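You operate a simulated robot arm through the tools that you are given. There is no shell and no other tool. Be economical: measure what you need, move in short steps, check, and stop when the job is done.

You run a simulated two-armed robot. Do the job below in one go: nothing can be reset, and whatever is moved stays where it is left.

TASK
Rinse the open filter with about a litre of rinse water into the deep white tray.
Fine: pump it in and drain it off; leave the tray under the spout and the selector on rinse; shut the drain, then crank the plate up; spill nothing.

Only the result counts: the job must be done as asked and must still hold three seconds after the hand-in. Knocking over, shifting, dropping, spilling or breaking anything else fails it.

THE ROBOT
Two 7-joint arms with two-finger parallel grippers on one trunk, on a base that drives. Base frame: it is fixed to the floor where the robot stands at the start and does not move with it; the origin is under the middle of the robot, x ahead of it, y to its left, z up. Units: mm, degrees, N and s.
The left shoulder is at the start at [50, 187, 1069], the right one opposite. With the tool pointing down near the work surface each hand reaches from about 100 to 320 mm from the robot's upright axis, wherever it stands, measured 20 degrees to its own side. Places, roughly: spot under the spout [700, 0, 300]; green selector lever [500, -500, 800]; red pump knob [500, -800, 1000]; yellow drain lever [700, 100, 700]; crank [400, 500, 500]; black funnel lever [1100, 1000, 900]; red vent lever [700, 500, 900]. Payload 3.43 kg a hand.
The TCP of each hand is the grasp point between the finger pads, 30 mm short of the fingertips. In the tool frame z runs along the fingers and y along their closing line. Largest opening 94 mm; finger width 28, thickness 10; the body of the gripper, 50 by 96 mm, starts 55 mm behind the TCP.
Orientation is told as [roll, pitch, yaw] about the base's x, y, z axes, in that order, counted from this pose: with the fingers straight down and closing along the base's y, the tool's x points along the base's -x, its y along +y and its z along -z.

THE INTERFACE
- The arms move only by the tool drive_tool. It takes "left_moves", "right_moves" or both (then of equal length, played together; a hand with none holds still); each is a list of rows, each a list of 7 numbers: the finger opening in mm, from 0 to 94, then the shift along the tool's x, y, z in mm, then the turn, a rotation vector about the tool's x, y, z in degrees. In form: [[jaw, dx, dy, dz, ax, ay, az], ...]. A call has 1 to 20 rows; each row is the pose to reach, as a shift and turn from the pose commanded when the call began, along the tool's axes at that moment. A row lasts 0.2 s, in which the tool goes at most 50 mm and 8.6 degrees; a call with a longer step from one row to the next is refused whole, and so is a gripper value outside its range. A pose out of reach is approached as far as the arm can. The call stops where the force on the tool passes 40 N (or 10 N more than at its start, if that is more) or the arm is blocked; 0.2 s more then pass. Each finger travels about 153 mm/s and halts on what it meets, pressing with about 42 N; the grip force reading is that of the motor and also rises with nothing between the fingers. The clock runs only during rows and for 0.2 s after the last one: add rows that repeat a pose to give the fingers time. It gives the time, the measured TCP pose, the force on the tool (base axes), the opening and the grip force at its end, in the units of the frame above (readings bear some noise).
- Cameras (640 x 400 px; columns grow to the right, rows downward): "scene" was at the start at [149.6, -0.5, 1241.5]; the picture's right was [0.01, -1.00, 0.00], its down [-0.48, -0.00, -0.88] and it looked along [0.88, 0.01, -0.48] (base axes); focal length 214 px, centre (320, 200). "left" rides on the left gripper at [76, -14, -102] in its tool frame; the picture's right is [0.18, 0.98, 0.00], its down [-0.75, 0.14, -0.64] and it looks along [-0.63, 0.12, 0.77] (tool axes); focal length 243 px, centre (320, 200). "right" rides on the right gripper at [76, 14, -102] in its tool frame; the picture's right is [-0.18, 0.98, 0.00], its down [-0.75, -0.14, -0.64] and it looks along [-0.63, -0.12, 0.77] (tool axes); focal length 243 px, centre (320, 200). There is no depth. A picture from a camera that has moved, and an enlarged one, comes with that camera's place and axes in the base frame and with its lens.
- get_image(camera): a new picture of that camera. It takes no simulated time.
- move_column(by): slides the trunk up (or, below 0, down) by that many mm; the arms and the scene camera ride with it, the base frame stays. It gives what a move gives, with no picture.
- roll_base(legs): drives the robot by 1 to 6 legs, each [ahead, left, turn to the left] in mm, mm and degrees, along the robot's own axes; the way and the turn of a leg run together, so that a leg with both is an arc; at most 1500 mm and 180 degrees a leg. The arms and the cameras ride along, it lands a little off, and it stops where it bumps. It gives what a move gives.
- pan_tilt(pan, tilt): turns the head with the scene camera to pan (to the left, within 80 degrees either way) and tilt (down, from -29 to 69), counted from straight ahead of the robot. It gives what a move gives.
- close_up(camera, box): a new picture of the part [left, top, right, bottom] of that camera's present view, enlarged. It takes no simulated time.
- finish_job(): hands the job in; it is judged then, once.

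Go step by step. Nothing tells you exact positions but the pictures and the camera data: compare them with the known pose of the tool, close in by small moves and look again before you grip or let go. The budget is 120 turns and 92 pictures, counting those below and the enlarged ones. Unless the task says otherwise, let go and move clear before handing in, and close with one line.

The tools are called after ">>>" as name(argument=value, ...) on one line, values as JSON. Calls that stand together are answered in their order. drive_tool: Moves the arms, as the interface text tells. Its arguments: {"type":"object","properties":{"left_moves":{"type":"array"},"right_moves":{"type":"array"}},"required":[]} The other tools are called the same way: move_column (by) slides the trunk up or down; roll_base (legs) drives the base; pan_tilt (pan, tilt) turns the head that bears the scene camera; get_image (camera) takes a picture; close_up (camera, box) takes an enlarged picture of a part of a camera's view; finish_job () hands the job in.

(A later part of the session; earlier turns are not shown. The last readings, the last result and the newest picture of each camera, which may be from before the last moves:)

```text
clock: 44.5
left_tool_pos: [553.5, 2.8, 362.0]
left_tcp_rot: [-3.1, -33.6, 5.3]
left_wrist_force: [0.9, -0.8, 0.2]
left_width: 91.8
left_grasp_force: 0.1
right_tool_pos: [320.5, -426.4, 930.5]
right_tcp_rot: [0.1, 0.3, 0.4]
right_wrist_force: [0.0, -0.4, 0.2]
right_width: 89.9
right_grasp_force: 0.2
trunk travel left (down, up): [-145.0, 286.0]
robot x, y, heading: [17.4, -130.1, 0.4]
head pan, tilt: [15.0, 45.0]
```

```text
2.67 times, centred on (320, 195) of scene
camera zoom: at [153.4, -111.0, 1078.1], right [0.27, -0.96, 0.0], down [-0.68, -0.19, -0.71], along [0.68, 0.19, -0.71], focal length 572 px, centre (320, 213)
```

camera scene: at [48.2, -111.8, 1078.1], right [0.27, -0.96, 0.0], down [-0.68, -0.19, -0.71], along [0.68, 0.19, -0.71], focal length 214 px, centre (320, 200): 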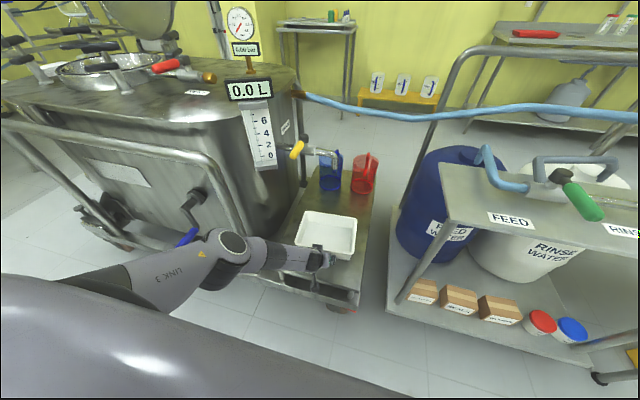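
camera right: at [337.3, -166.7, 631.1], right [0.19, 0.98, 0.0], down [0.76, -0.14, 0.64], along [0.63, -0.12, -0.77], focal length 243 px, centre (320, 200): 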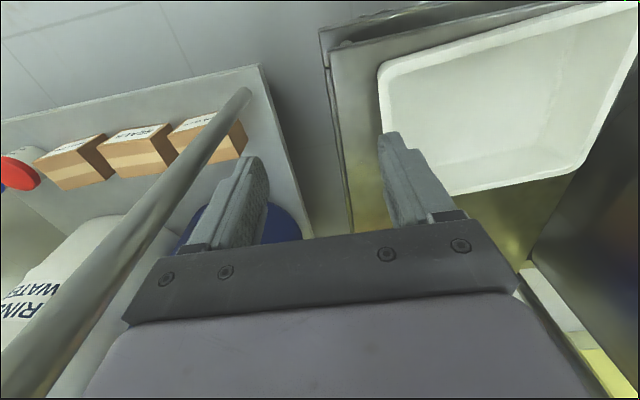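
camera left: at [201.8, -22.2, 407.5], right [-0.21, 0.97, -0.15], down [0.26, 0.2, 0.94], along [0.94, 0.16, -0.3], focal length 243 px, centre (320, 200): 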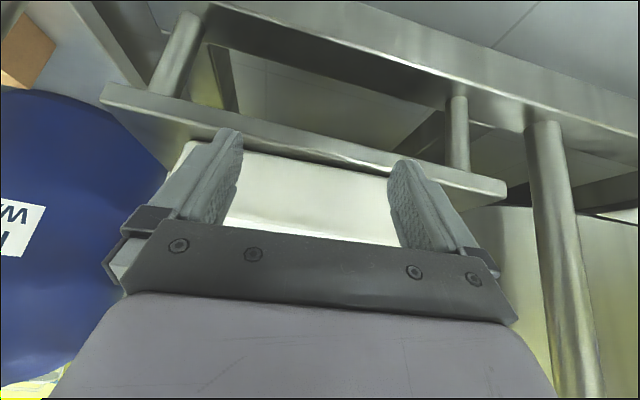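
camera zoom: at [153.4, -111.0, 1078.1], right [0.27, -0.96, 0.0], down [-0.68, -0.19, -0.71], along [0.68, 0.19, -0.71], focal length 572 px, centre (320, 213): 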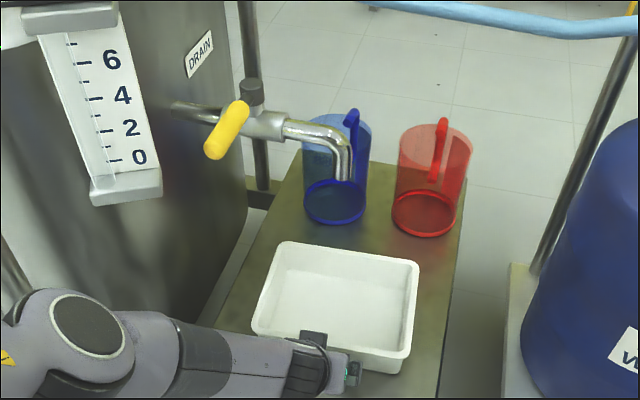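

The spout tip is at about (684, 10, 596) and the tray centre at (666, 3). A further ~20 mm push, then back away.

>>> drive_tool(left_moves=[[92, -9, 0, 6, 0, 0, 0], [92, -18, 0, 12, 0, 0, 0], [92, -18, 0, 12, 0, 0, 0], [92, 15, 0, -10, 0, 0, 0], [92, 45, 0, -30, 0, 0, 0]])

>>> roll_base(legs=[[-180, 0, 0]])

>>> close_up(camera="scene", box=[230, 120, 430, 245])

```text
clock: 45.7
left_tool_pos: [500.8, 1.1, 361.1]
left_tcp_rot: [-3.2, -33.6, 5.2]
left_wrist_force: [0.0, -0.1, 0.6]
left_width: 92.1
left_grasp_force: 0.0
right_tool_pos: [320.1, -425.6, 930.0]
right_tcp_rot: [0.0, 0.3, 0.3]
right_wrist_force: [0.7, 0.3, -1.2]
right_width: 90.0
right_grasp_force: 0.0
trunk travel left (down, up): [-145.0, 286.0]
robot x, y, heading: [16.4, -129.7, 0.5]
head pan, tilt: [15.0, 45.0]
```

```text
clock: 47.2
left_tool_pos: [323.4, -2.8, 361.0]
left_tcp_rot: [-3.0, -33.5, 4.8]
left_wrist_force: [-0.1, 0.2, 0.6]
left_width: 92.2
left_grasp_force: 0.0
right_tool_pos: [141.9, -429.0, 928.5]
right_tcp_rot: [0.1, 0.3, 0.1]
right_wrist_force: [0.0, -0.1, -0.3]
right_width: 90.0
right_grasp_force: 0.0
trunk travel left (down, up): [-145.0, 286.0]
robot x, y, heading: [-163.4, -132.2, 0.3]
head pan, tilt: [15.0, 45.0]
```

```text
3.20 times, centred on (330, 182) of scene
camera zoom: at [-23.7, -112.8, 1078.1], right [0.26, -0.96, 0.0], down [-0.68, -0.19, -0.71], along [0.68, 0.19, -0.71], focal length 686 px, centre (288, 256)
```

zoom: 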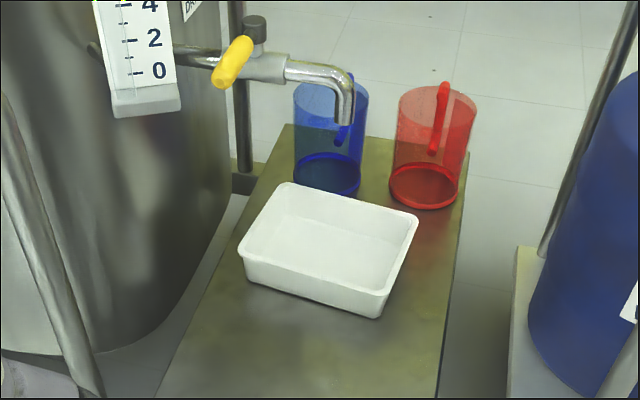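

The tray is under the spout (tip over it, ~45 mm inside the near wall). Now raise the left hand back to a tool-down pose.

>>> drive_tool(left_moves=[[92, -11, 0, -44, 0, 4, 0], [92, -22, 0, -88, 0, 8, 0], [92, -33, 0, -132, 0, 12, 0], [92, -44, 0, -176, 0, 16, 0], [92, -55, 0, -220, 0, 20, 0], [92, -66, 0, -264, 0, 25, 0], [92, -77, 0, -308, 0, 30, 0], [92, -87, 0, -350, 0, 33, 0], [92, -120, 0, -390, 0, 33, 0]])

>>> move_column(by=145)

>>> roll_base(legs=[[60, -140, 0]])

>>> get_image(camera="right")

>>> pan_tilt(pan=-20, tilt=35)

>>> get_image(camera="scene")

```text
refused: row 9 steps farther than a row can; nothing moved
```

```text
clock: 48.9
left_tool_pos: [323.3, -2.8, 506.8]
left_tcp_rot: [-3.0, -33.5, 4.9]
left_wrist_force: [-0.4, 0.8, -0.1]
left_width: 92.3
left_grasp_force: 0.1
right_tool_pos: [140.9, -428.7, 1074.2]
right_tcp_rot: [0.1, 0.3, 0.0]
right_wrist_force: [-0.2, -0.6, 1.1]
right_width: 90.0
right_grasp_force: 0.1
trunk travel left (down, up): [-290.0, 141.0]
robot x, y, heading: [-163.4, -130.4, 0.1]
head pan, tilt: [15.0, 45.0]
```

```text
clock: 49.7
left_tool_pos: [325.2, -9.9, 507.0]
left_tcp_rot: [-3.1, -33.5, 5.0]
left_wrist_force: [0.2, -0.3, -0.4]
left_width: 92.1
left_grasp_force: 0.2
right_tool_pos: [144.5, -434.5, 1074.3]
right_tcp_rot: [0.0, 0.3, 0.1]
right_wrist_force: [0.7, 1.2, 0.0]
right_width: 89.9
right_grasp_force: 0.0
trunk travel left (down, up): [-290.0, 141.0]
robot x, y, heading: [-158.3, -142.3, -0.1]
head pan, tilt: [15.0, 45.0]
stopped in leg 1: the robot was blocked; the commanded pose is now the measured one
```

```text
58 pictures are left
camera right: at [69.7, -421.6, 1177.0], right [0.18, 0.98, 0.0], down [0.76, -0.14, 0.64], along [0.63, -0.12, -0.77], focal length 243 px, centre (320, 200)
```

right: 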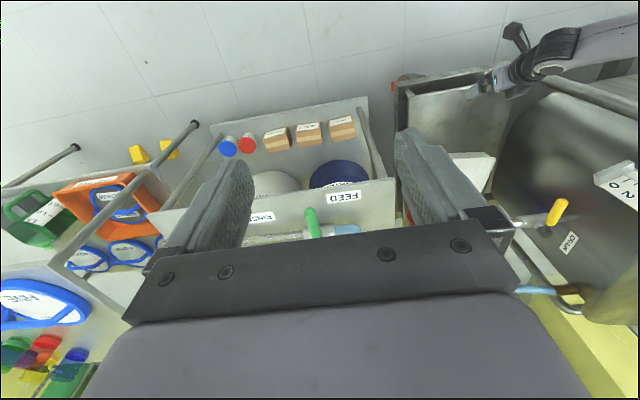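

```text
clock: 50.7
left_tool_pos: [326.6, -9.3, 507.3]
left_tcp_rot: [-3.1, -33.5, 4.9]
left_wrist_force: [0.8, -0.5, -0.5]
left_width: 92.1
left_grasp_force: 0.0
right_tool_pos: [143.3, -435.2, 1074.9]
right_tcp_rot: [0.0, 0.4, 0.1]
right_wrist_force: [0.4, 0.2, 0.1]
right_width: 90.2
right_grasp_force: 0.0
trunk travel left (down, up): [-290.0, 141.0]
robot x, y, heading: [-157.3, -136.8, 0.3]
head pan, tilt: [-20.0, 35.0]
```

```text
57 pictures are left
camera scene: at [-16.1, -170.8, 1237.9], right [-0.34, -0.94, 0.0], down [-0.54, 0.19, -0.82], along [0.77, -0.28, -0.57], focal length 214 px, centre (320, 200)
```

scene: 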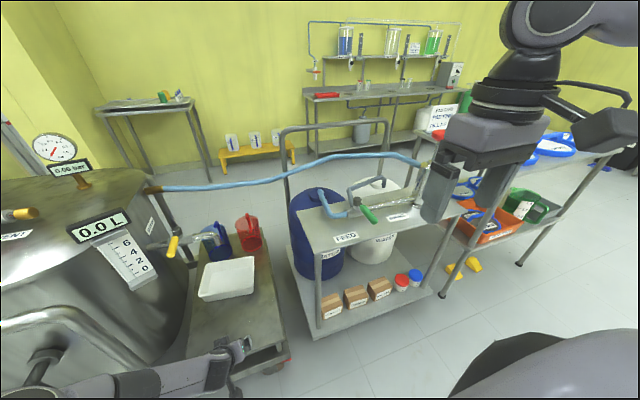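

Something blocks the base moving right; look there.

>>> pan_tilt(pan=-80, tilt=50)

>>> get_image(camera="scene")

```text
clock: 52.0
left_tool_pos: [327.3, -10.1, 505.8]
left_tcp_rot: [-3.1, -33.6, 4.9]
left_wrist_force: [-0.1, 0.4, 0.0]
left_width: 92.0
left_grasp_force: 0.1
right_tool_pos: [145.5, -435.4, 1075.1]
right_tcp_rot: [0.0, 0.2, 0.2]
right_wrist_force: [-0.8, 0.1, -0.1]
right_width: 90.0
right_grasp_force: 0.2
trunk travel left (down, up): [-290.0, 141.0]
robot x, y, heading: [-159.0, -140.1, 0.1]
head pan, tilt: [-80.0, 50.0]
```

```text
56 pictures are left
camera scene: at [-85.3, -216.8, 1216.2], right [-0.98, -0.18, 0.0], down [-0.14, 0.75, -0.64], along [0.11, -0.63, -0.77], focal length 214 px, centre (320, 200)
```

scene: 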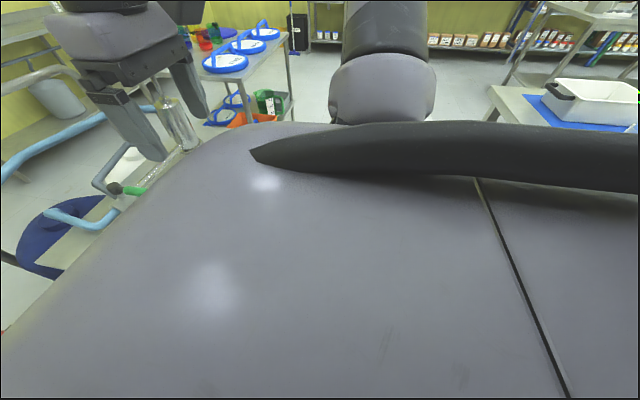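

I'll tilt the right hand backward briefly so its camera can see the floor to the right/behind the base.

>>> drive_tool(right_moves=[[90, 0, 0, 0, 0, 8, 0], [90, 0, 0, 0, 0, 16, 0], [90, 0, 0, 0, 0, 24, 0], [90, 0, 0, 0, 0, 32, 0], [90, 0, 0, 0, 0, 40, 0], [90, 0, 0, 0, 0, 48, 0], [90, 0, 0, 0, 0, 55, 0]])

>>> get_image(camera="right")

```text
clock: 53.6
left_tool_pos: [325.9, -8.8, 505.8]
left_tcp_rot: [-3.1, -33.5, 4.9]
left_wrist_force: [0.7, 0.7, 1.0]
left_width: 92.0
left_grasp_force: 0.2
right_tool_pos: [136.7, -432.7, 1062.8]
right_tcp_rot: [0.1, 55.3, 0.2]
right_wrist_force: [-0.1, 0.6, -1.0]
right_width: 89.9
right_grasp_force: 0.0
right hand out of reach, approached as far as the arm can: row 7
trunk travel left (down, up): [-290.0, 141.0]
robot x, y, heading: [-159.4, -139.3, 0.1]
head pan, tilt: [-80.0, 50.0]
```

```text
55 pictures are left
camera right: at [177.4, -419.5, 1182.6], right [0.1, 0.98, -0.15], down [0.96, -0.14, -0.25], along [-0.27, -0.12, -0.96], focal length 243 px, centre (320, 200)
```

right: 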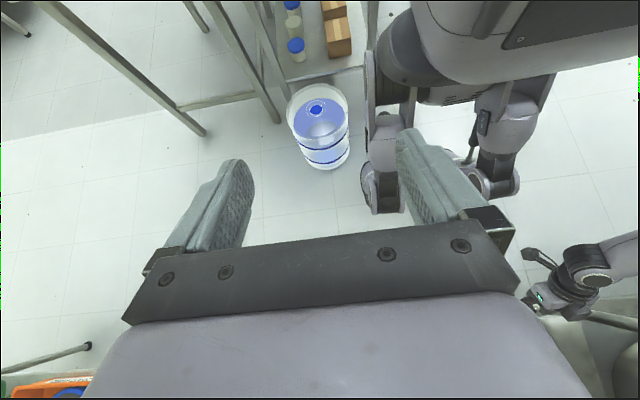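

A large water bottle stands behind-right of the base; I must stay forward (x ≥ 0) before moving right. First stow both hands.

>>> drive_tool(left_moves=[[92, -11, 0, -44, 0, 5, 0], [92, -22, 0, -88, 0, 10, 0], [92, -33, 0, -132, 0, 15, 0], [92, -44, 0, -176, 0, 20, 0], [92, -55, 0, -220, 0, 25, 0], [92, -66, 0, -264, 0, 30, 0], [92, -77, 0, -308, 0, 33, 0]], right_moves=[[30, 0, 0, 0, 0, -8, 0], [30, 0, 0, 0, 0, -16, 0], [30, 0, 0, 0, 0, -24, 0], [30, 0, 0, 0, 0, -32, 0], [30, 0, 0, 0, 0, -40, 0], [30, 0, 0, 0, 0, -48, 0], [30, 0, 0, 0, 0, -55, 0]])

>>> roll_base(legs=[[178, 10, 0]])

>>> pan_tilt(pan=-35, tilt=40)

>>> get_image(camera="scene")

>>> get_image(camera="right")

```text
clock: 55.2
left_tool_pos: [217.9, 1.7, 805.2]
left_tcp_rot: [-2.6, -0.3, 3.1]
left_wrist_force: [-0.2, 0.1, -1.2]
left_width: 91.9
left_grasp_force: 0.2
right_tool_pos: [135.6, -432.0, 1062.6]
right_tcp_rot: [0.2, 0.2, 0.1]
right_wrist_force: [0.5, 0.2, -0.6]
right_width: 29.8
right_grasp_force: 0.0
trunk travel left (down, up): [-290.0, 141.0]
robot x, y, heading: [-162.9, -136.1, 0.4]
head pan, tilt: [-80.0, 50.0]
```

```text
clock: 56.7
left_tool_pos: [398.0, 11.7, 804.6]
left_tcp_rot: [-2.5, -0.5, 3.4]
left_wrist_force: [0.4, -1.1, -0.7]
left_width: 92.0
left_grasp_force: 0.0
right_tool_pos: [317.0, -420.1, 1063.9]
right_tcp_rot: [0.0, 0.3, 0.1]
right_wrist_force: [-1.0, -0.1, 0.0]
right_width: 29.9
right_grasp_force: 0.0
trunk travel left (down, up): [-290.0, 141.0]
robot x, y, heading: [21.4, -133.1, 0.3]
head pan, tilt: [-80.0, 50.0]
```

```text
clock: 57.8
left_tool_pos: [398.5, 12.2, 804.4]
left_tcp_rot: [-2.6, -0.5, 3.4]
left_wrist_force: [-0.2, 0.2, -0.4]
left_width: 92.2
left_grasp_force: 0.0
right_tool_pos: [319.1, -421.7, 1064.1]
right_tcp_rot: [0.0, 0.4, 0.2]
right_wrist_force: [0.1, -0.3, -0.8]
right_width: 30.0
right_grasp_force: 0.1
trunk travel left (down, up): [-290.0, 141.0]
robot x, y, heading: [24.5, -129.8, 0.3]
head pan, tilt: [-35.0, 40.0]
```

```text
54 pictures are left
camera scene: at [151.4, -178.5, 1230.3], right [-0.57, -0.82, 0.0], down [-0.53, 0.37, -0.77], along [0.63, -0.44, -0.64], focal length 214 px, centre (320, 200)
```

scene: 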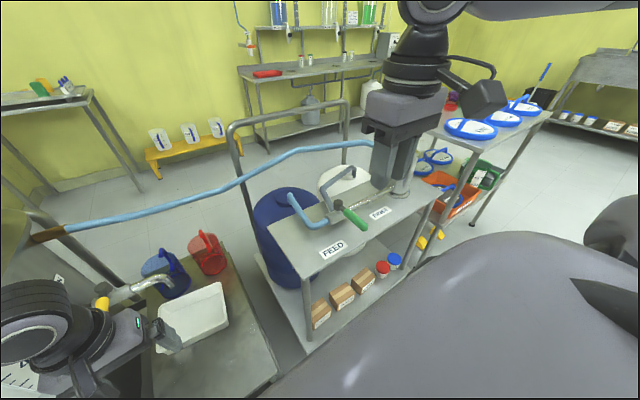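

```text
53 pictures are left
camera right: at [242.6, -407.6, 1165.0], right [0.18, 0.98, 0.0], down [0.76, -0.14, 0.64], along [0.63, -0.12, -0.77], focal length 243 px, centre (320, 200)
```

right: 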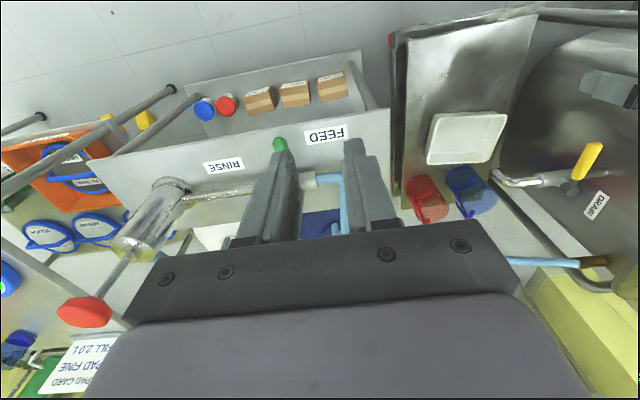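

The lever tip is at about (414, -508, 799) with its pivot near (524, -493). I'll lower closed fingers beside the lever on its left (+y) side.

>>> drive_tool(right_moves=[[0, -40, -7, 0, 0, 0, 0], [0, -80, -14, 0, 0, 0, 0], [0, -120, -21, 10, 0, 0, 0], [0, -120, -21, 55, 0, 0, 0], [0, -120, -21, 100, 0, 0, 0], [0, -120, -21, 145, 0, 0, 0], [0, -120, -21, 180, 0, 0, 0]])

>>> get_image(camera="right")

>>> close_up(camera="scene", box=[240, 130, 440, 255])

```text
clock: 59.4
left_tool_pos: [398.8, 11.4, 805.6]
left_tcp_rot: [-2.6, -0.5, 3.4]
left_wrist_force: [-0.7, 0.1, 0.3]
left_width: 91.8
left_grasp_force: 0.0
right_tool_pos: [443.4, -444.2, 882.8]
right_tcp_rot: [0.1, 0.3, 0.2]
right_wrist_force: [0.5, 0.2, 0.0]
right_width: 0.0
right_grasp_force: 33.0
trunk travel left (down, up): [-290.0, 141.0]
robot x, y, heading: [21.6, -127.0, -0.0]
head pan, tilt: [-35.0, 40.0]
```

```text
52 pictures are left
camera right: at [367.7, -431.1, 985.6], right [0.18, 0.98, 0.0], down [0.76, -0.14, 0.64], along [0.63, -0.12, -0.77], focal length 243 px, centre (320, 200)
```

right: 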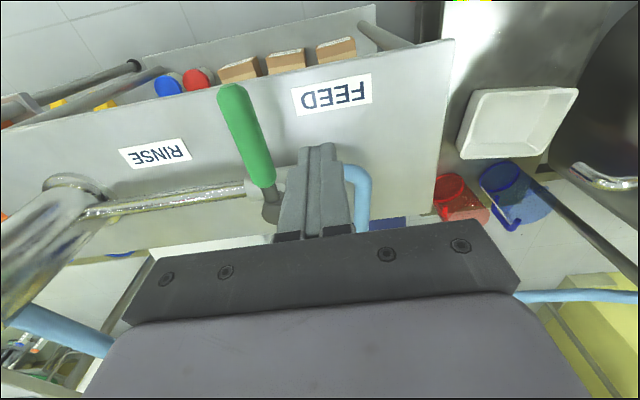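

```text
3.20 times, centred on (340, 192) of scene
camera zoom: at [151.6, -178.5, 1230.4], right [-0.57, -0.82, 0.0], down [-0.53, 0.37, -0.77], along [0.63, -0.44, -0.64], focal length 686 px, centre (256, 224)
```

zoom: 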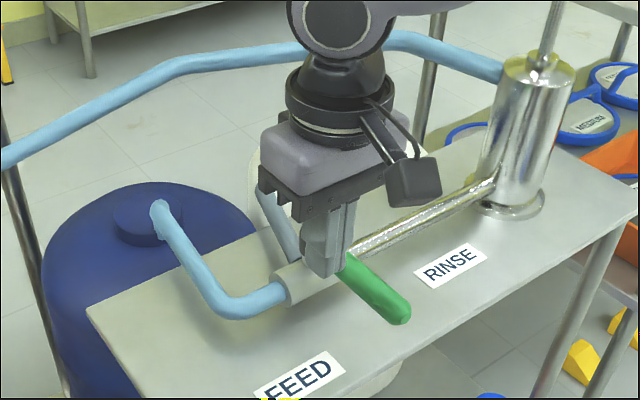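

The lever points straight toward -x (between positions or at one end). I lower beside it and sweep it toward RINSE (-y) in an arc.

>>> drive_tool(right_moves=[[0, 18, -6, 35, 0, 0, 0], [0, 18, -6, 71, 0, 0, 0], [0, 20, -18, 71, 0, 0, 0], [0, 20, -28, 71, 0, 0, 0], [0, 23, -40, 71, 0, 0, 0], [0, 25, -51, 71, 0, 0, 0], [0, 25, -63, 71, 0, 0, 0], [0, 24, -74, 71, 0, 0, 0], [0, 21, -86, 71, 0, 0, 0], [0, 16, -97, 71, 0, 0, 0]])

>>> get_image(camera="right")

```text
clock: 61.6
left_tool_pos: [397.8, 12.2, 803.9]
left_tcp_rot: [-2.6, -0.6, 3.4]
left_wrist_force: [-0.1, 0.2, -0.5]
left_width: 92.2
left_grasp_force: 0.0
right_tool_pos: [421.5, -541.3, 812.6]
right_tcp_rot: [0.0, 0.4, 0.2]
right_wrist_force: [-0.5, 1.4, 0.4]
right_width: 0.0
right_grasp_force: 32.5
trunk travel left (down, up): [-290.0, 141.0]
robot x, y, heading: [20.9, -124.9, 0.5]
head pan, tilt: [-35.0, 40.0]
```

```text
50 pictures are left
camera right: at [346.1, -527.0, 914.2], right [0.18, 0.98, 0.0], down [0.76, -0.14, 0.64], along [0.63, -0.12, -0.77], focal length 243 px, centre (320, 200)
```

right: 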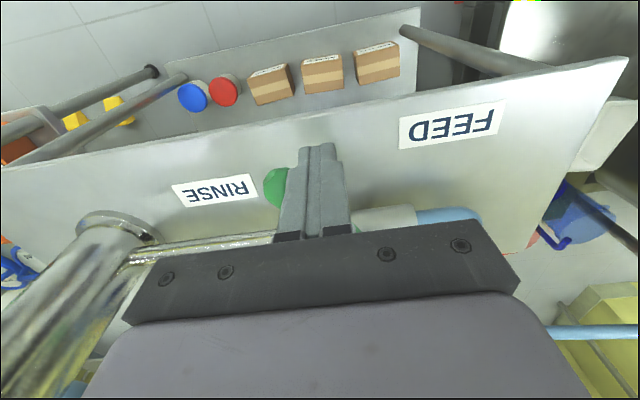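

>>> drive_tool(right_moves=[[0, -9, -10, 0, 0, 0, 0], [0, -18, -20, 0, 0, 0, 0], [0, -27, -28, 0, 0, 0, 0], [0, -36, -35, 0, 0, 0, 0]])

>>> get_image(camera="right")

>>> close_up(camera="scene", box=[240, 130, 440, 255])

```text
clock: 62.6
left_tool_pos: [397.9, 11.4, 804.7]
left_tcp_rot: [-2.6, -0.5, 3.4]
left_wrist_force: [0.8, 0.2, 0.2]
left_width: 92.1
left_grasp_force: 0.1
right_tool_pos: [457.5, -572.7, 812.3]
right_tcp_rot: [0.1, 0.3, 0.1]
right_wrist_force: [-1.7, 0.7, -0.3]
right_width: 0.0
right_grasp_force: 33.1
trunk travel left (down, up): [-290.0, 141.0]
robot x, y, heading: [18.7, -128.6, 0.5]
head pan, tilt: [-35.0, 40.0]
```

```text
49 pictures are left
camera right: at [383.3, -559.7, 913.8], right [0.18, 0.98, 0.0], down [0.76, -0.14, 0.64], along [0.63, -0.11, -0.77], focal length 243 px, centre (320, 200)
```

right: 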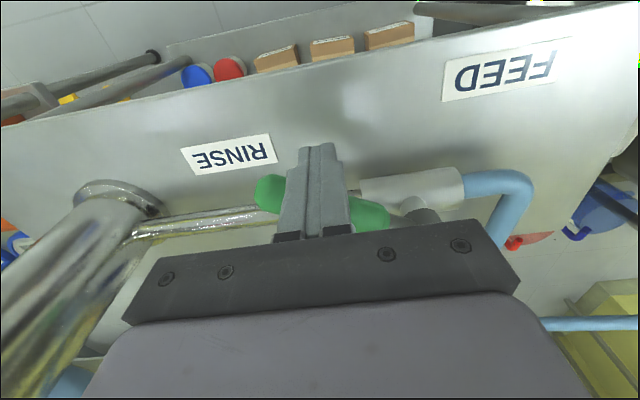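

```text
3.20 times, centred on (340, 192) of scene
camera zoom: at [151.4, -178.5, 1230.3], right [-0.57, -0.82, 0.0], down [-0.53, 0.37, -0.77], along [0.63, -0.44, -0.64], focal length 686 px, centre (256, 224)
```

zoom: 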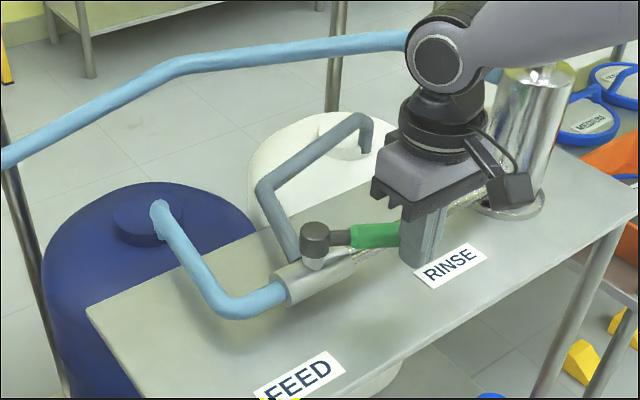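

The lever is nearly along the pipe; push the last degrees to its stop.

>>> drive_tool(right_moves=[[0, -7, -5, 0, 0, 0, 0], [0, -14, -8, 0, 0, 0, 0], [0, -20, -10, 0, 0, 0, 0], [0, -26, -11, 0, 0, 0, 0], [0, -31, -11, 0, 0, 0, 0]])

>>> get_image(camera="right")

>>> close_up(camera="scene", box=[240, 130, 440, 255])

```text
clock: 63.8
left_tool_pos: [399.0, 12.2, 806.1]
left_tcp_rot: [-2.5, -0.5, 3.4]
left_wrist_force: [0.0, -0.9, 0.1]
left_width: 92.2
left_grasp_force: 0.0
right_tool_pos: [487.7, -583.7, 811.4]
right_tcp_rot: [-0.1, 0.4, 0.2]
right_wrist_force: [-0.5, 0.0, 0.1]
right_width: 0.1
right_grasp_force: 33.2
trunk travel left (down, up): [-290.0, 141.0]
robot x, y, heading: [22.2, -130.2, 0.3]
head pan, tilt: [-35.0, 40.0]
```

```text
47 pictures are left
camera right: at [413.2, -570.9, 913.7], right [0.18, 0.98, 0.0], down [0.76, -0.14, 0.64], along [0.63, -0.12, -0.77], focal length 243 px, centre (320, 200)
```

right: 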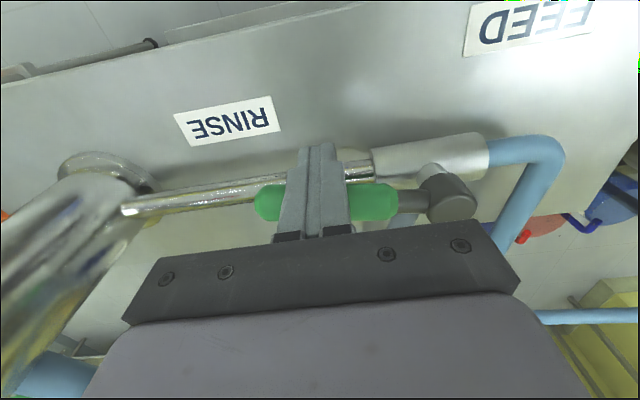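

```text
3.20 times, centred on (340, 192) of scene
camera zoom: at [151.4, -178.4, 1230.4], right [-0.57, -0.82, 0.0], down [-0.53, 0.37, -0.77], along [0.63, -0.44, -0.64], focal length 686 px, centre (256, 224)
```

zoom: 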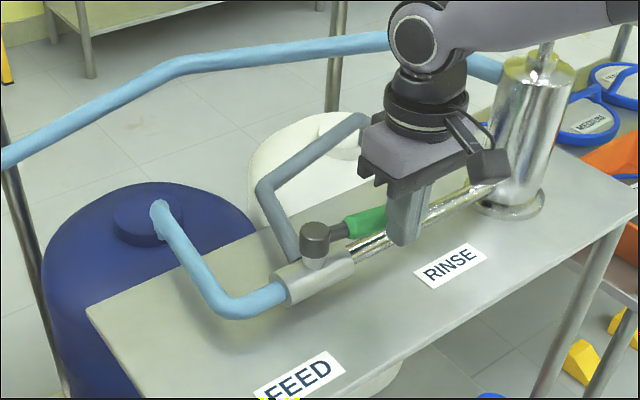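

>>> drive_tool(right_moves=[[0, -4, 0, 0, 0, 0, 0], [0, -8, 0, 0, 0, 0, 0], [0, -11, 0, 0, 0, 0, 0], [0, -11, 0, 0, 0, 0, 0]])

>>> get_image(camera="right")

```text
clock: 64.8
left_tool_pos: [399.4, 11.9, 805.8]
left_tcp_rot: [-2.6, -0.5, 3.4]
left_wrist_force: [0.8, 0.5, -0.5]
left_width: 92.1
left_grasp_force: 0.1
right_tool_pos: [499.5, -582.2, 811.5]
right_tcp_rot: [0.2, 0.3, 0.2]
right_wrist_force: [0.2, -1.3, 0.1]
right_width: 0.0
right_grasp_force: 32.6
trunk travel left (down, up): [-290.0, 141.0]
robot x, y, heading: [22.5, -130.2, 0.6]
head pan, tilt: [-35.0, 40.0]
```

```text
45 pictures are left
camera right: at [424.7, -570.4, 913.2], right [0.18, 0.98, 0.0], down [0.76, -0.14, 0.64], along [0.63, -0.11, -0.77], focal length 243 px, centre (320, 200)
```

right: 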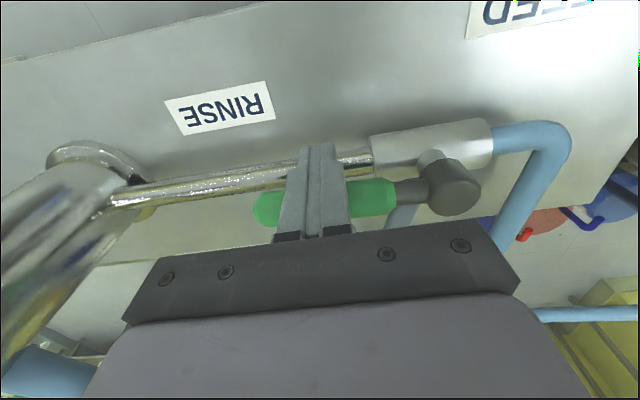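

>>> drive_tool(right_moves=[[0, -2, 0, 0, 0, 0, 0], [0, -4, 0, 0, 0, 0, 0], [0, -4, 0, 0, 0, 0, 0], [0, 10, 0, 0, 0, 0, 0], [0, 25, 0, -15, 0, 0, 0], [0, 25, 0, -50, 0, 0, 0], [0, 25, 0, -95, 0, 0, 0], [0, 25, 0, -140, 0, 0, 0]])

>>> get_image(camera="right")

>>> close_up(camera="scene", box=[240, 130, 440, 255])

```text
clock: 66.6
left_tool_pos: [399.0, 12.2, 805.2]
left_tcp_rot: [-2.6, -0.4, 3.4]
left_wrist_force: [-0.3, -0.2, -0.2]
left_width: 92.0
left_grasp_force: 0.1
right_tool_pos: [475.9, -581.8, 955.4]
right_tcp_rot: [0.0, 0.3, 0.3]
right_wrist_force: [0.0, -0.5, -0.6]
right_width: 0.0
right_grasp_force: 33.3
trunk travel left (down, up): [-290.0, 141.0]
robot x, y, heading: [25.4, -125.9, 0.5]
head pan, tilt: [-35.0, 40.0]
```

```text
44 pictures are left
camera right: at [400.1, -568.9, 1057.0], right [0.18, 0.98, 0.0], down [0.76, -0.14, 0.64], along [0.63, -0.11, -0.77], focal length 243 px, centre (320, 200)
```

right: 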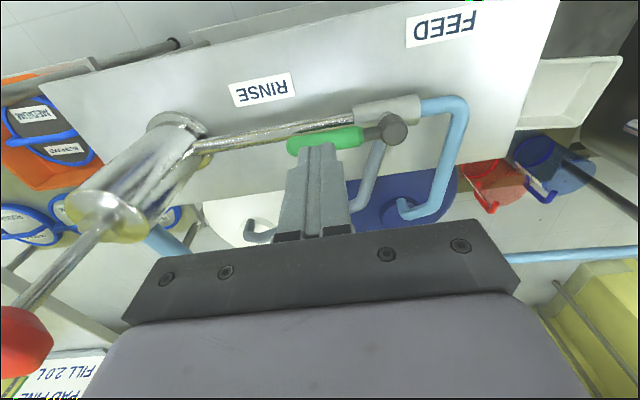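

```text
3.20 times, centred on (340, 192) of scene
camera zoom: at [151.3, -178.2, 1230.3], right [-0.57, -0.82, 0.0], down [-0.53, 0.37, -0.77], along [0.63, -0.44, -0.64], focal length 686 px, centre (256, 224)
```

zoom: 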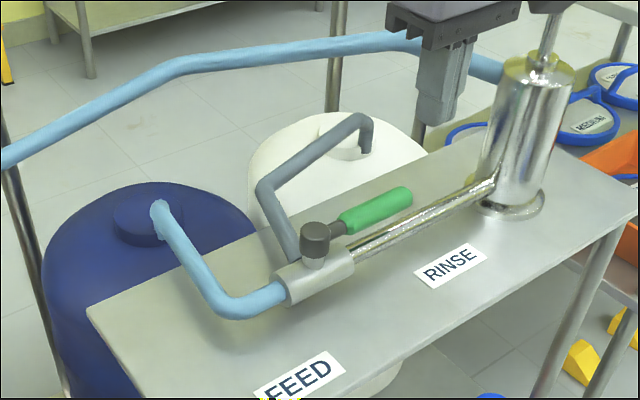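

The selector is now on RINSE (parallel to the pipe). The pump stands at about (510, -803) with its knob near z≈1000; I retract the hands and drive right.

>>> drive_tool(left_moves=[[90, 10, 0, -20, 0, 0, 0], [90, 20, 0, -40, 0, 0, 0], [90, 30, 0, -60, 0, 0, 0], [90, 40, 0, -80, 0, 0, 0], [90, 50, 0, -100, 0, 0, 0]], right_moves=[[80, 28, 8, -30, 0, 0, 0], [80, 56, 16, -60, 0, 0, 0], [80, 84, 24, -90, 0, 0, 0], [80, 112, 32, -120, 0, 0, 0], [80, 140, 40, -140, 0, 0, 0]])

>>> roll_base(legs=[[10, -150, 0], [0, -150, 0]])

>>> get_image(camera="right")

>>> get_image(camera="scene")

```text
clock: 67.8
left_tool_pos: [346.8, 15.5, 904.9]
left_tcp_rot: [-2.6, -0.5, 3.4]
left_wrist_force: [0.3, 0.3, -1.0]
left_width: 89.7
left_grasp_force: 0.0
right_tool_pos: [334.5, -542.9, 1092.0]
right_tcp_rot: [0.0, 0.4, 0.2]
right_wrist_force: [-0.3, -0.2, 0.0]
right_width: 80.0
right_grasp_force: 0.0
trunk travel left (down, up): [-290.0, 141.0]
robot x, y, heading: [20.4, -131.6, 0.4]
head pan, tilt: [-35.0, 40.0]
```

```text
clock: 70.2
left_tool_pos: [359.6, -288.6, 905.7]
left_tcp_rot: [-2.4, -0.5, 3.3]
left_wrist_force: [-0.3, 0.2, 0.8]
left_width: 90.0
left_grasp_force: 0.1
right_tool_pos: [347.1, -845.1, 1090.8]
right_tcp_rot: [0.0, 0.3, 0.1]
right_wrist_force: [-0.6, 0.2, 0.0]
right_width: 80.0
right_grasp_force: 0.0
trunk travel left (down, up): [-290.0, 141.0]
robot x, y, heading: [36.2, -429.8, 0.3]
head pan, tilt: [-35.0, 40.0]
```

```text
42 pictures are left
camera right: at [270.4, -832.4, 1193.4], right [0.18, 0.98, 0.0], down [0.76, -0.14, 0.64], along [0.63, -0.12, -0.77], focal length 243 px, centre (320, 200)
```

right: 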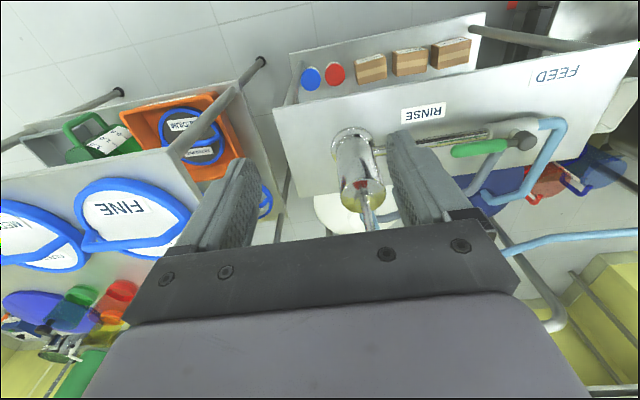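

```text
41 pictures are left
camera scene: at [162.6, -479.9, 1230.3], right [-0.57, -0.82, 0.0], down [-0.53, 0.37, -0.77], along [0.63, -0.44, -0.64], focal length 214 px, centre (320, 200)
```

scene: 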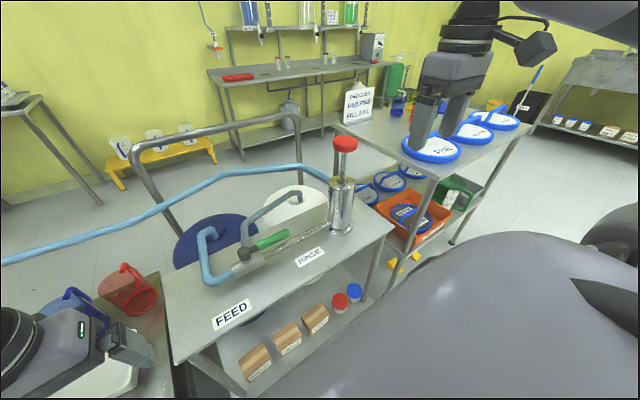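

The knob is near (503, -800, 1015), about 58 mm wide. Move the right hand closer, above and before it, and look.

>>> drive_tool(right_moves=[[94, -20, 15, -10, 0, 0, 0], [94, -50, 30, -20, 0, 0, 0], [94, -83, 43, -20, 0, 0, 0]])

>>> get_image(camera="right")

>>> close_up(camera="scene", box=[270, 60, 430, 160])

```text
clock: 71.0
left_tool_pos: [359.8, -287.2, 904.5]
left_tcp_rot: [-2.6, -0.5, 3.3]
left_wrist_force: [-0.6, 0.4, -0.1]
left_width: 90.0
left_grasp_force: 0.0
right_tool_pos: [426.7, -799.0, 1112.0]
right_tcp_rot: [0.0, 0.4, 0.2]
right_wrist_force: [-0.3, -0.1, -0.6]
right_width: 93.9
right_grasp_force: 0.0
trunk travel left (down, up): [-290.0, 141.0]
robot x, y, heading: [36.2, -429.8, 0.4]
head pan, tilt: [-35.0, 40.0]
```

```text
40 pictures are left
camera right: at [351.7, -786.5, 1214.3], right [0.18, 0.98, 0.0], down [0.76, -0.14, 0.64], along [0.63, -0.12, -0.77], focal length 243 px, centre (320, 200)
```

right: 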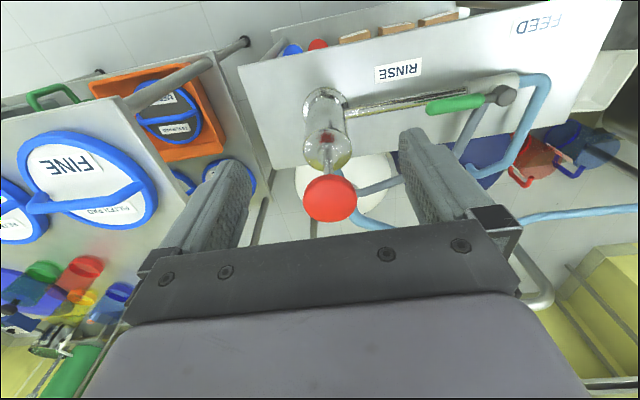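

```text
4.00 times, centred on (350, 110) of scene
camera zoom: at [163.0, -479.1, 1230.3], right [-0.57, -0.82, 0.0], down [-0.53, 0.37, -0.77], along [0.63, -0.44, -0.64], focal length 858 px, centre (200, 560)
```

zoom: 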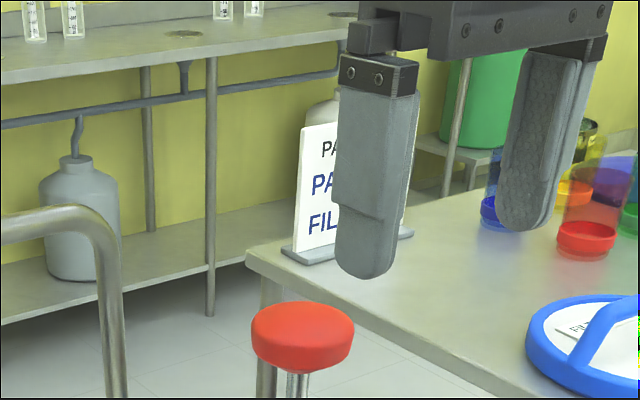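

Knob top ≈(503, -804, 1023), 55 mm wide. Move above it, look, then descend.

>>> drive_tool(right_moves=[[94, -25, -1, 0, 0, 0, 0], [94, -50, -3, 0, 0, 0, 0], [94, -76, -5, 0, 0, 0, 0], [94, -76, -5, 25, 0, 0, 0]])

>>> get_image(camera="right")

```text
clock: 72.0
left_tool_pos: [359.5, -286.5, 905.9]
left_tcp_rot: [-2.6, -0.5, 3.3]
left_wrist_force: [-0.5, 0.0, 0.3]
left_width: 90.0
left_grasp_force: 0.1
right_tool_pos: [505.9, -805.9, 1085.4]
right_tcp_rot: [0.0, 0.4, 0.2]
right_wrist_force: [0.6, -0.6, 0.4]
right_width: 93.9
right_grasp_force: 0.1
trunk travel left (down, up): [-290.0, 141.0]
robot x, y, heading: [32.5, -431.3, 0.0]
head pan, tilt: [-35.0, 40.0]
```

```text
38 pictures are left
camera right: at [430.0, -793.2, 1187.9], right [0.18, 0.98, 0.0], down [0.76, -0.14, 0.64], along [0.63, -0.12, -0.77], focal length 243 px, centre (320, 200)
```

right: 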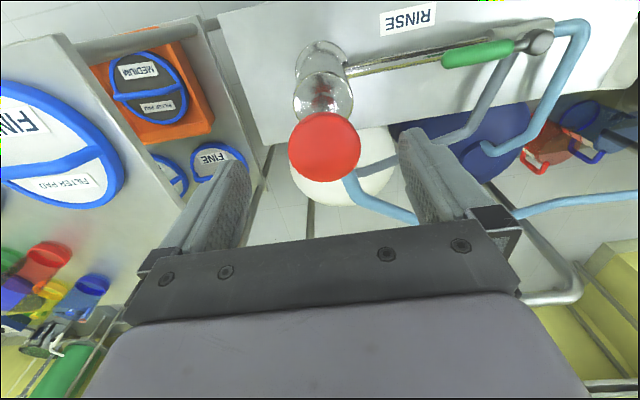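

Centred. Descend to z≈1010 and grip the knob.

>>> drive_tool(right_moves=[[94, -3, 0, 25, 0, 0, 0], [94, -3, 0, 50, 0, 0, 0], [94, -3, 0, 75, 0, 0, 0], [40, -3, 0, 75, 0, 0, 0], [40, -3, 0, 75, 0, 0, 0], [40, -3, 0, 75, 0, 0, 0]])

>>> get_image(camera="right")

```text
clock: 73.4
left_tool_pos: [359.7, -286.8, 905.5]
left_tcp_rot: [-2.5, -0.5, 3.3]
left_wrist_force: [0.2, -1.1, -0.1]
left_width: 89.9
left_grasp_force: 0.1
right_tool_pos: [508.8, -807.3, 1010.2]
right_tcp_rot: [0.0, 0.3, 0.1]
right_wrist_force: [2.0, 0.9, -3.3]
right_width: 60.2
right_grasp_force: 45.2
trunk travel left (down, up): [-290.0, 141.0]
robot x, y, heading: [34.0, -425.7, 0.3]
head pan, tilt: [-35.0, 40.0]
```

```text
37 pictures are left
camera right: at [433.2, -793.8, 1111.2], right [0.18, 0.98, 0.0], down [0.76, -0.14, 0.64], along [0.63, -0.12, -0.77], focal length 243 px, centre (320, 200)
```

right: 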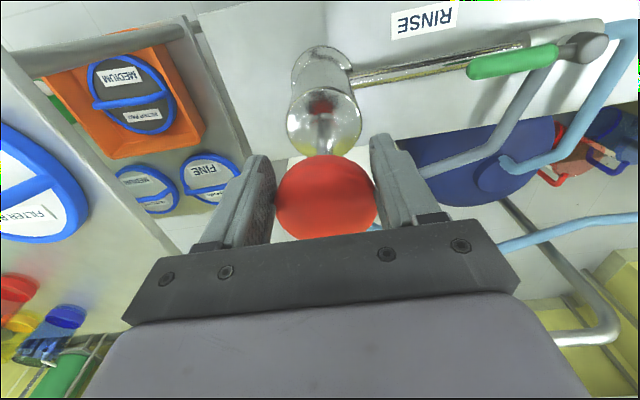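

Gripped. Push the plunger down slowly and then look at the level display.

>>> drive_tool(right_moves=[[40, 0, 0, 12, 0, 0, 0], [40, 0, 0, 24, 0, 0, 0], [40, 0, 0, 36, 0, 0, 0], [40, 0, 0, 48, 0, 0, 0], [40, 0, 0, 60, 0, 0, 0], [40, 0, 0, 72, 0, 0, 0], [40, 0, 0, 80, 0, 0, 0]])

>>> pan_tilt(pan=40, tilt=30)

>>> get_image(camera="scene")

```text
clock: 75.1
left_tool_pos: [356.7, -287.4, 903.8]
left_tcp_rot: [-2.7, -0.7, 3.3]
left_wrist_force: [0.0, 0.7, 1.0]
left_width: 90.0
left_grasp_force: 0.0
right_tool_pos: [505.6, -807.3, 936.8]
right_tcp_rot: [-0.1, -0.4, 0.0]
right_wrist_force: [-10.5, -1.8, 17.5]
right_width: 59.6
right_grasp_force: 45.3
trunk travel left (down, up): [-290.0, 141.0]
robot x, y, heading: [30.9, -427.7, 0.5]
head pan, tilt: [-35.0, 40.0]
stopped in row 7 (right hand): the force on the tool passed its limit (the readings are from after the stop); the commanded pose is now the measured one
```

```text
clock: 76.6
left_tool_pos: [357.4, -286.2, 906.0]
left_tcp_rot: [-2.8, -0.7, 3.2]
left_wrist_force: [0.3, 0.3, 0.1]
left_width: 90.0
left_grasp_force: 0.1
right_tool_pos: [505.4, -807.2, 937.0]
right_tcp_rot: [-0.1, -0.5, -0.1]
right_wrist_force: [-12.3, -6.7, 28.6]
right_width: 59.3
right_grasp_force: 44.7
trunk travel left (down, up): [-290.0, 141.0]
robot x, y, heading: [33.2, -427.2, 0.1]
head pan, tilt: [40.0, 30.0]
```

```text
36 pictures are left
camera scene: at [158.2, -371.8, 1246.2], right [0.65, -0.76, 0.0], down [-0.38, -0.32, -0.87], along [0.66, 0.56, -0.5], focal length 214 px, centre (320, 200)
```

scene: 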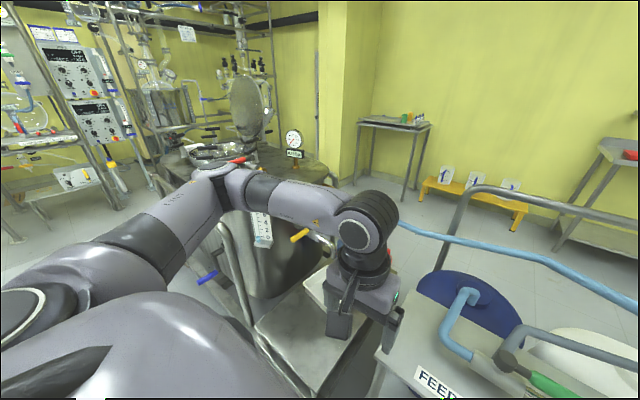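

The stroke bottomed at z≈937 (72 mm stroke). I move the left arm out of the camera's view and read the display.

>>> drive_tool(left_moves=[[90, 10, 15, -45, 0, 0, 0], [90, 20, 30, -90, 0, 0, 0], [90, 30, 45, -135, 0, 0, 0], [90, 40, 60, -180, 0, 0, 0], [90, 50, 75, -225, 0, 0, 0], [90, 60, 90, -260, 0, 0, 0]])

>>> get_image(camera="scene")

```text
clock: 78.0
left_tool_pos: [286.4, -189.9, 1162.0]
left_tcp_rot: [-2.7, -0.5, 3.1]
left_wrist_force: [0.4, 0.7, -0.1]
left_width: 90.0
left_grasp_force: 0.1
right_tool_pos: [506.2, -807.6, 936.9]
right_tcp_rot: [-0.2, -0.6, 0.0]
right_wrist_force: [-14.8, -7.8, 27.7]
right_width: 59.6
right_grasp_force: 45.2
trunk travel left (down, up): [-290.0, 141.0]
robot x, y, heading: [32.9, -431.3, 0.2]
head pan, tilt: [40.0, 30.0]
```

```text
35 pictures are left
camera scene: at [158.1, -371.8, 1246.1], right [0.65, -0.76, 0.0], down [-0.38, -0.32, -0.87], along [0.66, 0.56, -0.5], focal length 214 px, centre (320, 200)
```

scene: 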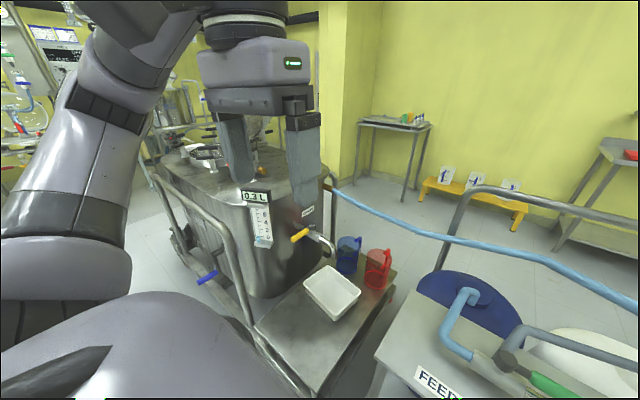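

>>> close_up(camera="scene", box=[220, 170, 380, 330])

>>> drive_tool(right_moves=[[40, 0, 0, -12, 0, 0, 0], [40, 0, 0, -24, 0, 0, 0], [40, 0, 0, -36, 0, 0, 0], [40, 0, 0, -48, 0, 0, 0], [40, 0, 0, -60, 0, 0, 0], [40, 0, 0, -70, 0, 0, 0]])

```text
2.50 times, centred on (300, 250) of scene
camera zoom: at [158.1, -371.8, 1246.1], right [0.65, -0.76, 0.0], down [-0.38, -0.32, -0.87], along [0.66, 0.56, -0.5], focal length 536 px, centre (370, 75)
```

zoom: 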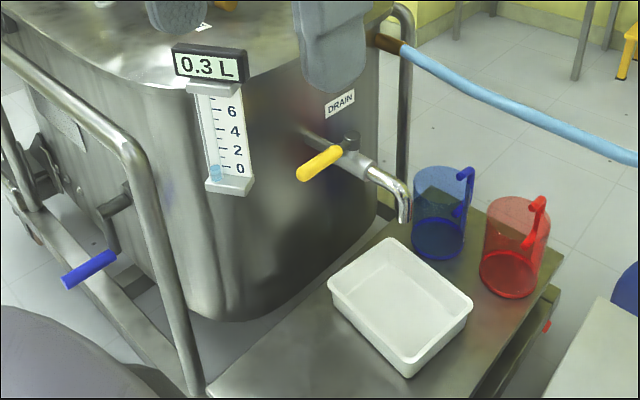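

```text
clock: 79.4
left_tool_pos: [288.1, -189.3, 1161.4]
left_tcp_rot: [-2.6, -0.6, 3.3]
left_wrist_force: [-0.5, 0.0, -0.6]
left_width: 89.9
left_grasp_force: 0.2
right_tool_pos: [506.9, -807.3, 1006.6]
right_tcp_rot: [0.0, -0.3, 0.2]
right_wrist_force: [-13.3, 6.3, 3.6]
right_width: 59.1
right_grasp_force: 44.9
trunk travel left (down, up): [-290.0, 141.0]
robot x, y, heading: [35.4, -428.0, 0.2]
head pan, tilt: [40.0, 30.0]
```

Each stroke gives about 0.3 L, and the tray is dry (drain shut). Two more strokes.

>>> drive_tool(right_moves=[[40, 0, 0, 12, 0, 0, 0], [40, 0, 0, 24, 0, 0, 0], [40, 0, 0, 36, 0, 0, 0], [40, 0, 0, 48, 0, 0, 0], [40, 0, 0, 60, 0, 0, 0], [40, 0, 0, 68, 0, 0, 0], [40, 0, 0, 56, 0, 0, 0], [40, 0, 0, 44, 0, 0, 0], [40, 0, 0, 32, 0, 0, 0], [40, 0, 0, 20, 0, 0, 0], [40, 0, 0, 8, 0, 0, 0], [40, 0, 0, -3, 0, 0, 0], [40, 0, 0, 8, 0, 0, 0], [40, 0, 0, 20, 0, 0, 0], [40, 0, 0, 32, 0, 0, 0], [40, 0, 0, 44, 0, 0, 0], [40, 0, 0, 56, 0, 0, 0], [40, 0, 0, 68, 0, 0, 0]])

>>> close_up(camera="scene", box=[220, 170, 380, 330])

```text
clock: 83.2
left_tool_pos: [289.3, -190.1, 1162.0]
left_tcp_rot: [-2.7, -0.7, 3.3]
left_wrist_force: [-0.1, -0.4, 0.6]
left_width: 89.9
left_grasp_force: 0.0
right_tool_pos: [506.8, -807.0, 937.5]
right_tcp_rot: [-0.1, -0.3, 0.0]
right_wrist_force: [-16.8, 1.6, 11.9]
right_width: 58.8
right_grasp_force: 44.7
trunk travel left (down, up): [-290.0, 141.0]
robot x, y, heading: [33.9, -430.0, 0.2]
head pan, tilt: [40.0, 30.0]
```

```text
2.50 times, centred on (300, 250) of scene
camera zoom: at [158.9, -371.7, 1246.1], right [0.65, -0.76, 0.0], down [-0.38, -0.32, -0.87], along [0.66, 0.56, -0.5], focal length 536 px, centre (370, 75)
```

zoom: 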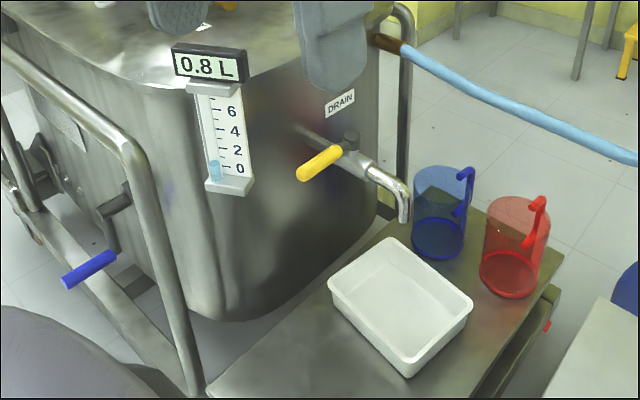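

0.8 L now; one more, slightly shorter stroke gives about 1.0 L.

>>> drive_tool(right_moves=[[40, 0, 0, -12, 0, 0, 0], [40, 0, 0, -24, 0, 0, 0], [40, 0, 0, -36, 0, 0, 0], [40, 0, 0, -48, 0, 0, 0], [40, 0, 0, -60, 0, 0, 0], [40, 0, 0, -70, 0, 0, 0], [40, 0, 0, -60, 0, 0, 0], [40, 0, 0, -48, 0, 0, 0], [40, 0, 0, -36, 0, 0, 0], [40, 0, 0, -24, 0, 0, 0], [40, 0, 0, -12, 0, 0, 0], [40, 0, 0, -12, 0, 0, 0]])

>>> close_up(camera="scene", box=[220, 170, 380, 330])

```text
clock: 85.8
left_tool_pos: [289.8, -189.4, 1162.0]
left_tcp_rot: [-2.7, -0.6, 3.4]
left_wrist_force: [-0.4, -0.3, -0.4]
left_width: 89.9
left_grasp_force: 0.2
right_tool_pos: [506.1, -806.0, 949.2]
right_tcp_rot: [0.0, -0.3, 0.0]
right_wrist_force: [-11.6, 7.5, 10.0]
right_width: 58.9
right_grasp_force: 44.4
trunk travel left (down, up): [-290.0, 141.0]
robot x, y, heading: [36.6, -430.5, 0.3]
head pan, tilt: [40.0, 30.0]
```

```text
2.50 times, centred on (300, 250) of scene
camera zoom: at [159.8, -371.4, 1245.9], right [0.65, -0.76, 0.0], down [-0.38, -0.32, -0.87], along [0.66, 0.56, -0.5], focal length 536 px, centre (370, 75)
```

zoom: 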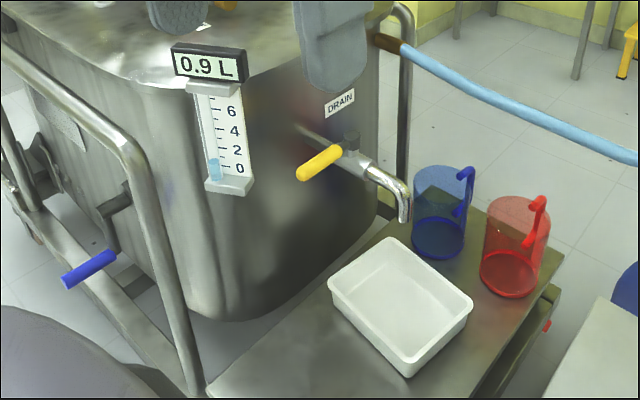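

>>> drive_tool(right_moves=[[40, 0, 0, 11, 0, 0, 0], [40, 0, 0, 0, 0, 0, 0], [40, 0, 0, -12, 0, 0, 0], [40, 0, 0, -19, 0, 0, 0], [40, 0, 0, -8, 0, 0, 0], [40, 0, 0, 4, 0, 0, 0], [40, 0, 0, 11, 0, 0, 0]])

>>> close_up(camera="scene", box=[220, 170, 380, 330])

```text
clock: 87.4
left_tool_pos: [287.7, -189.3, 1161.5]
left_tcp_rot: [-2.7, -0.8, 3.2]
left_wrist_force: [-0.2, -1.0, -0.3]
left_width: 89.7
left_grasp_force: 0.0
right_tool_pos: [504.7, -806.6, 940.0]
right_tcp_rot: [-0.1, -0.2, 0.0]
right_wrist_force: [-24.5, 11.8, 10.4]
right_width: 59.1
right_grasp_force: 45.1
trunk travel left (down, up): [-290.0, 141.0]
robot x, y, heading: [34.1, -431.2, 0.2]
head pan, tilt: [40.0, 30.0]
```

```text
2.50 times, centred on (300, 250) of scene
camera zoom: at [158.2, -370.9, 1246.1], right [0.65, -0.76, 0.0], down [-0.38, -0.32, -0.87], along [0.66, 0.56, -0.5], focal length 536 px, centre (370, 75)
```

zoom: 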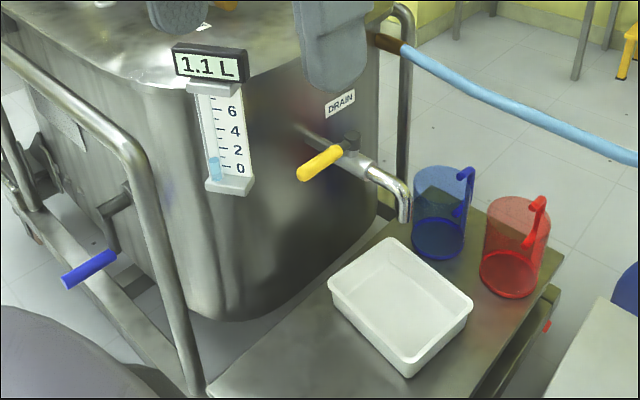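

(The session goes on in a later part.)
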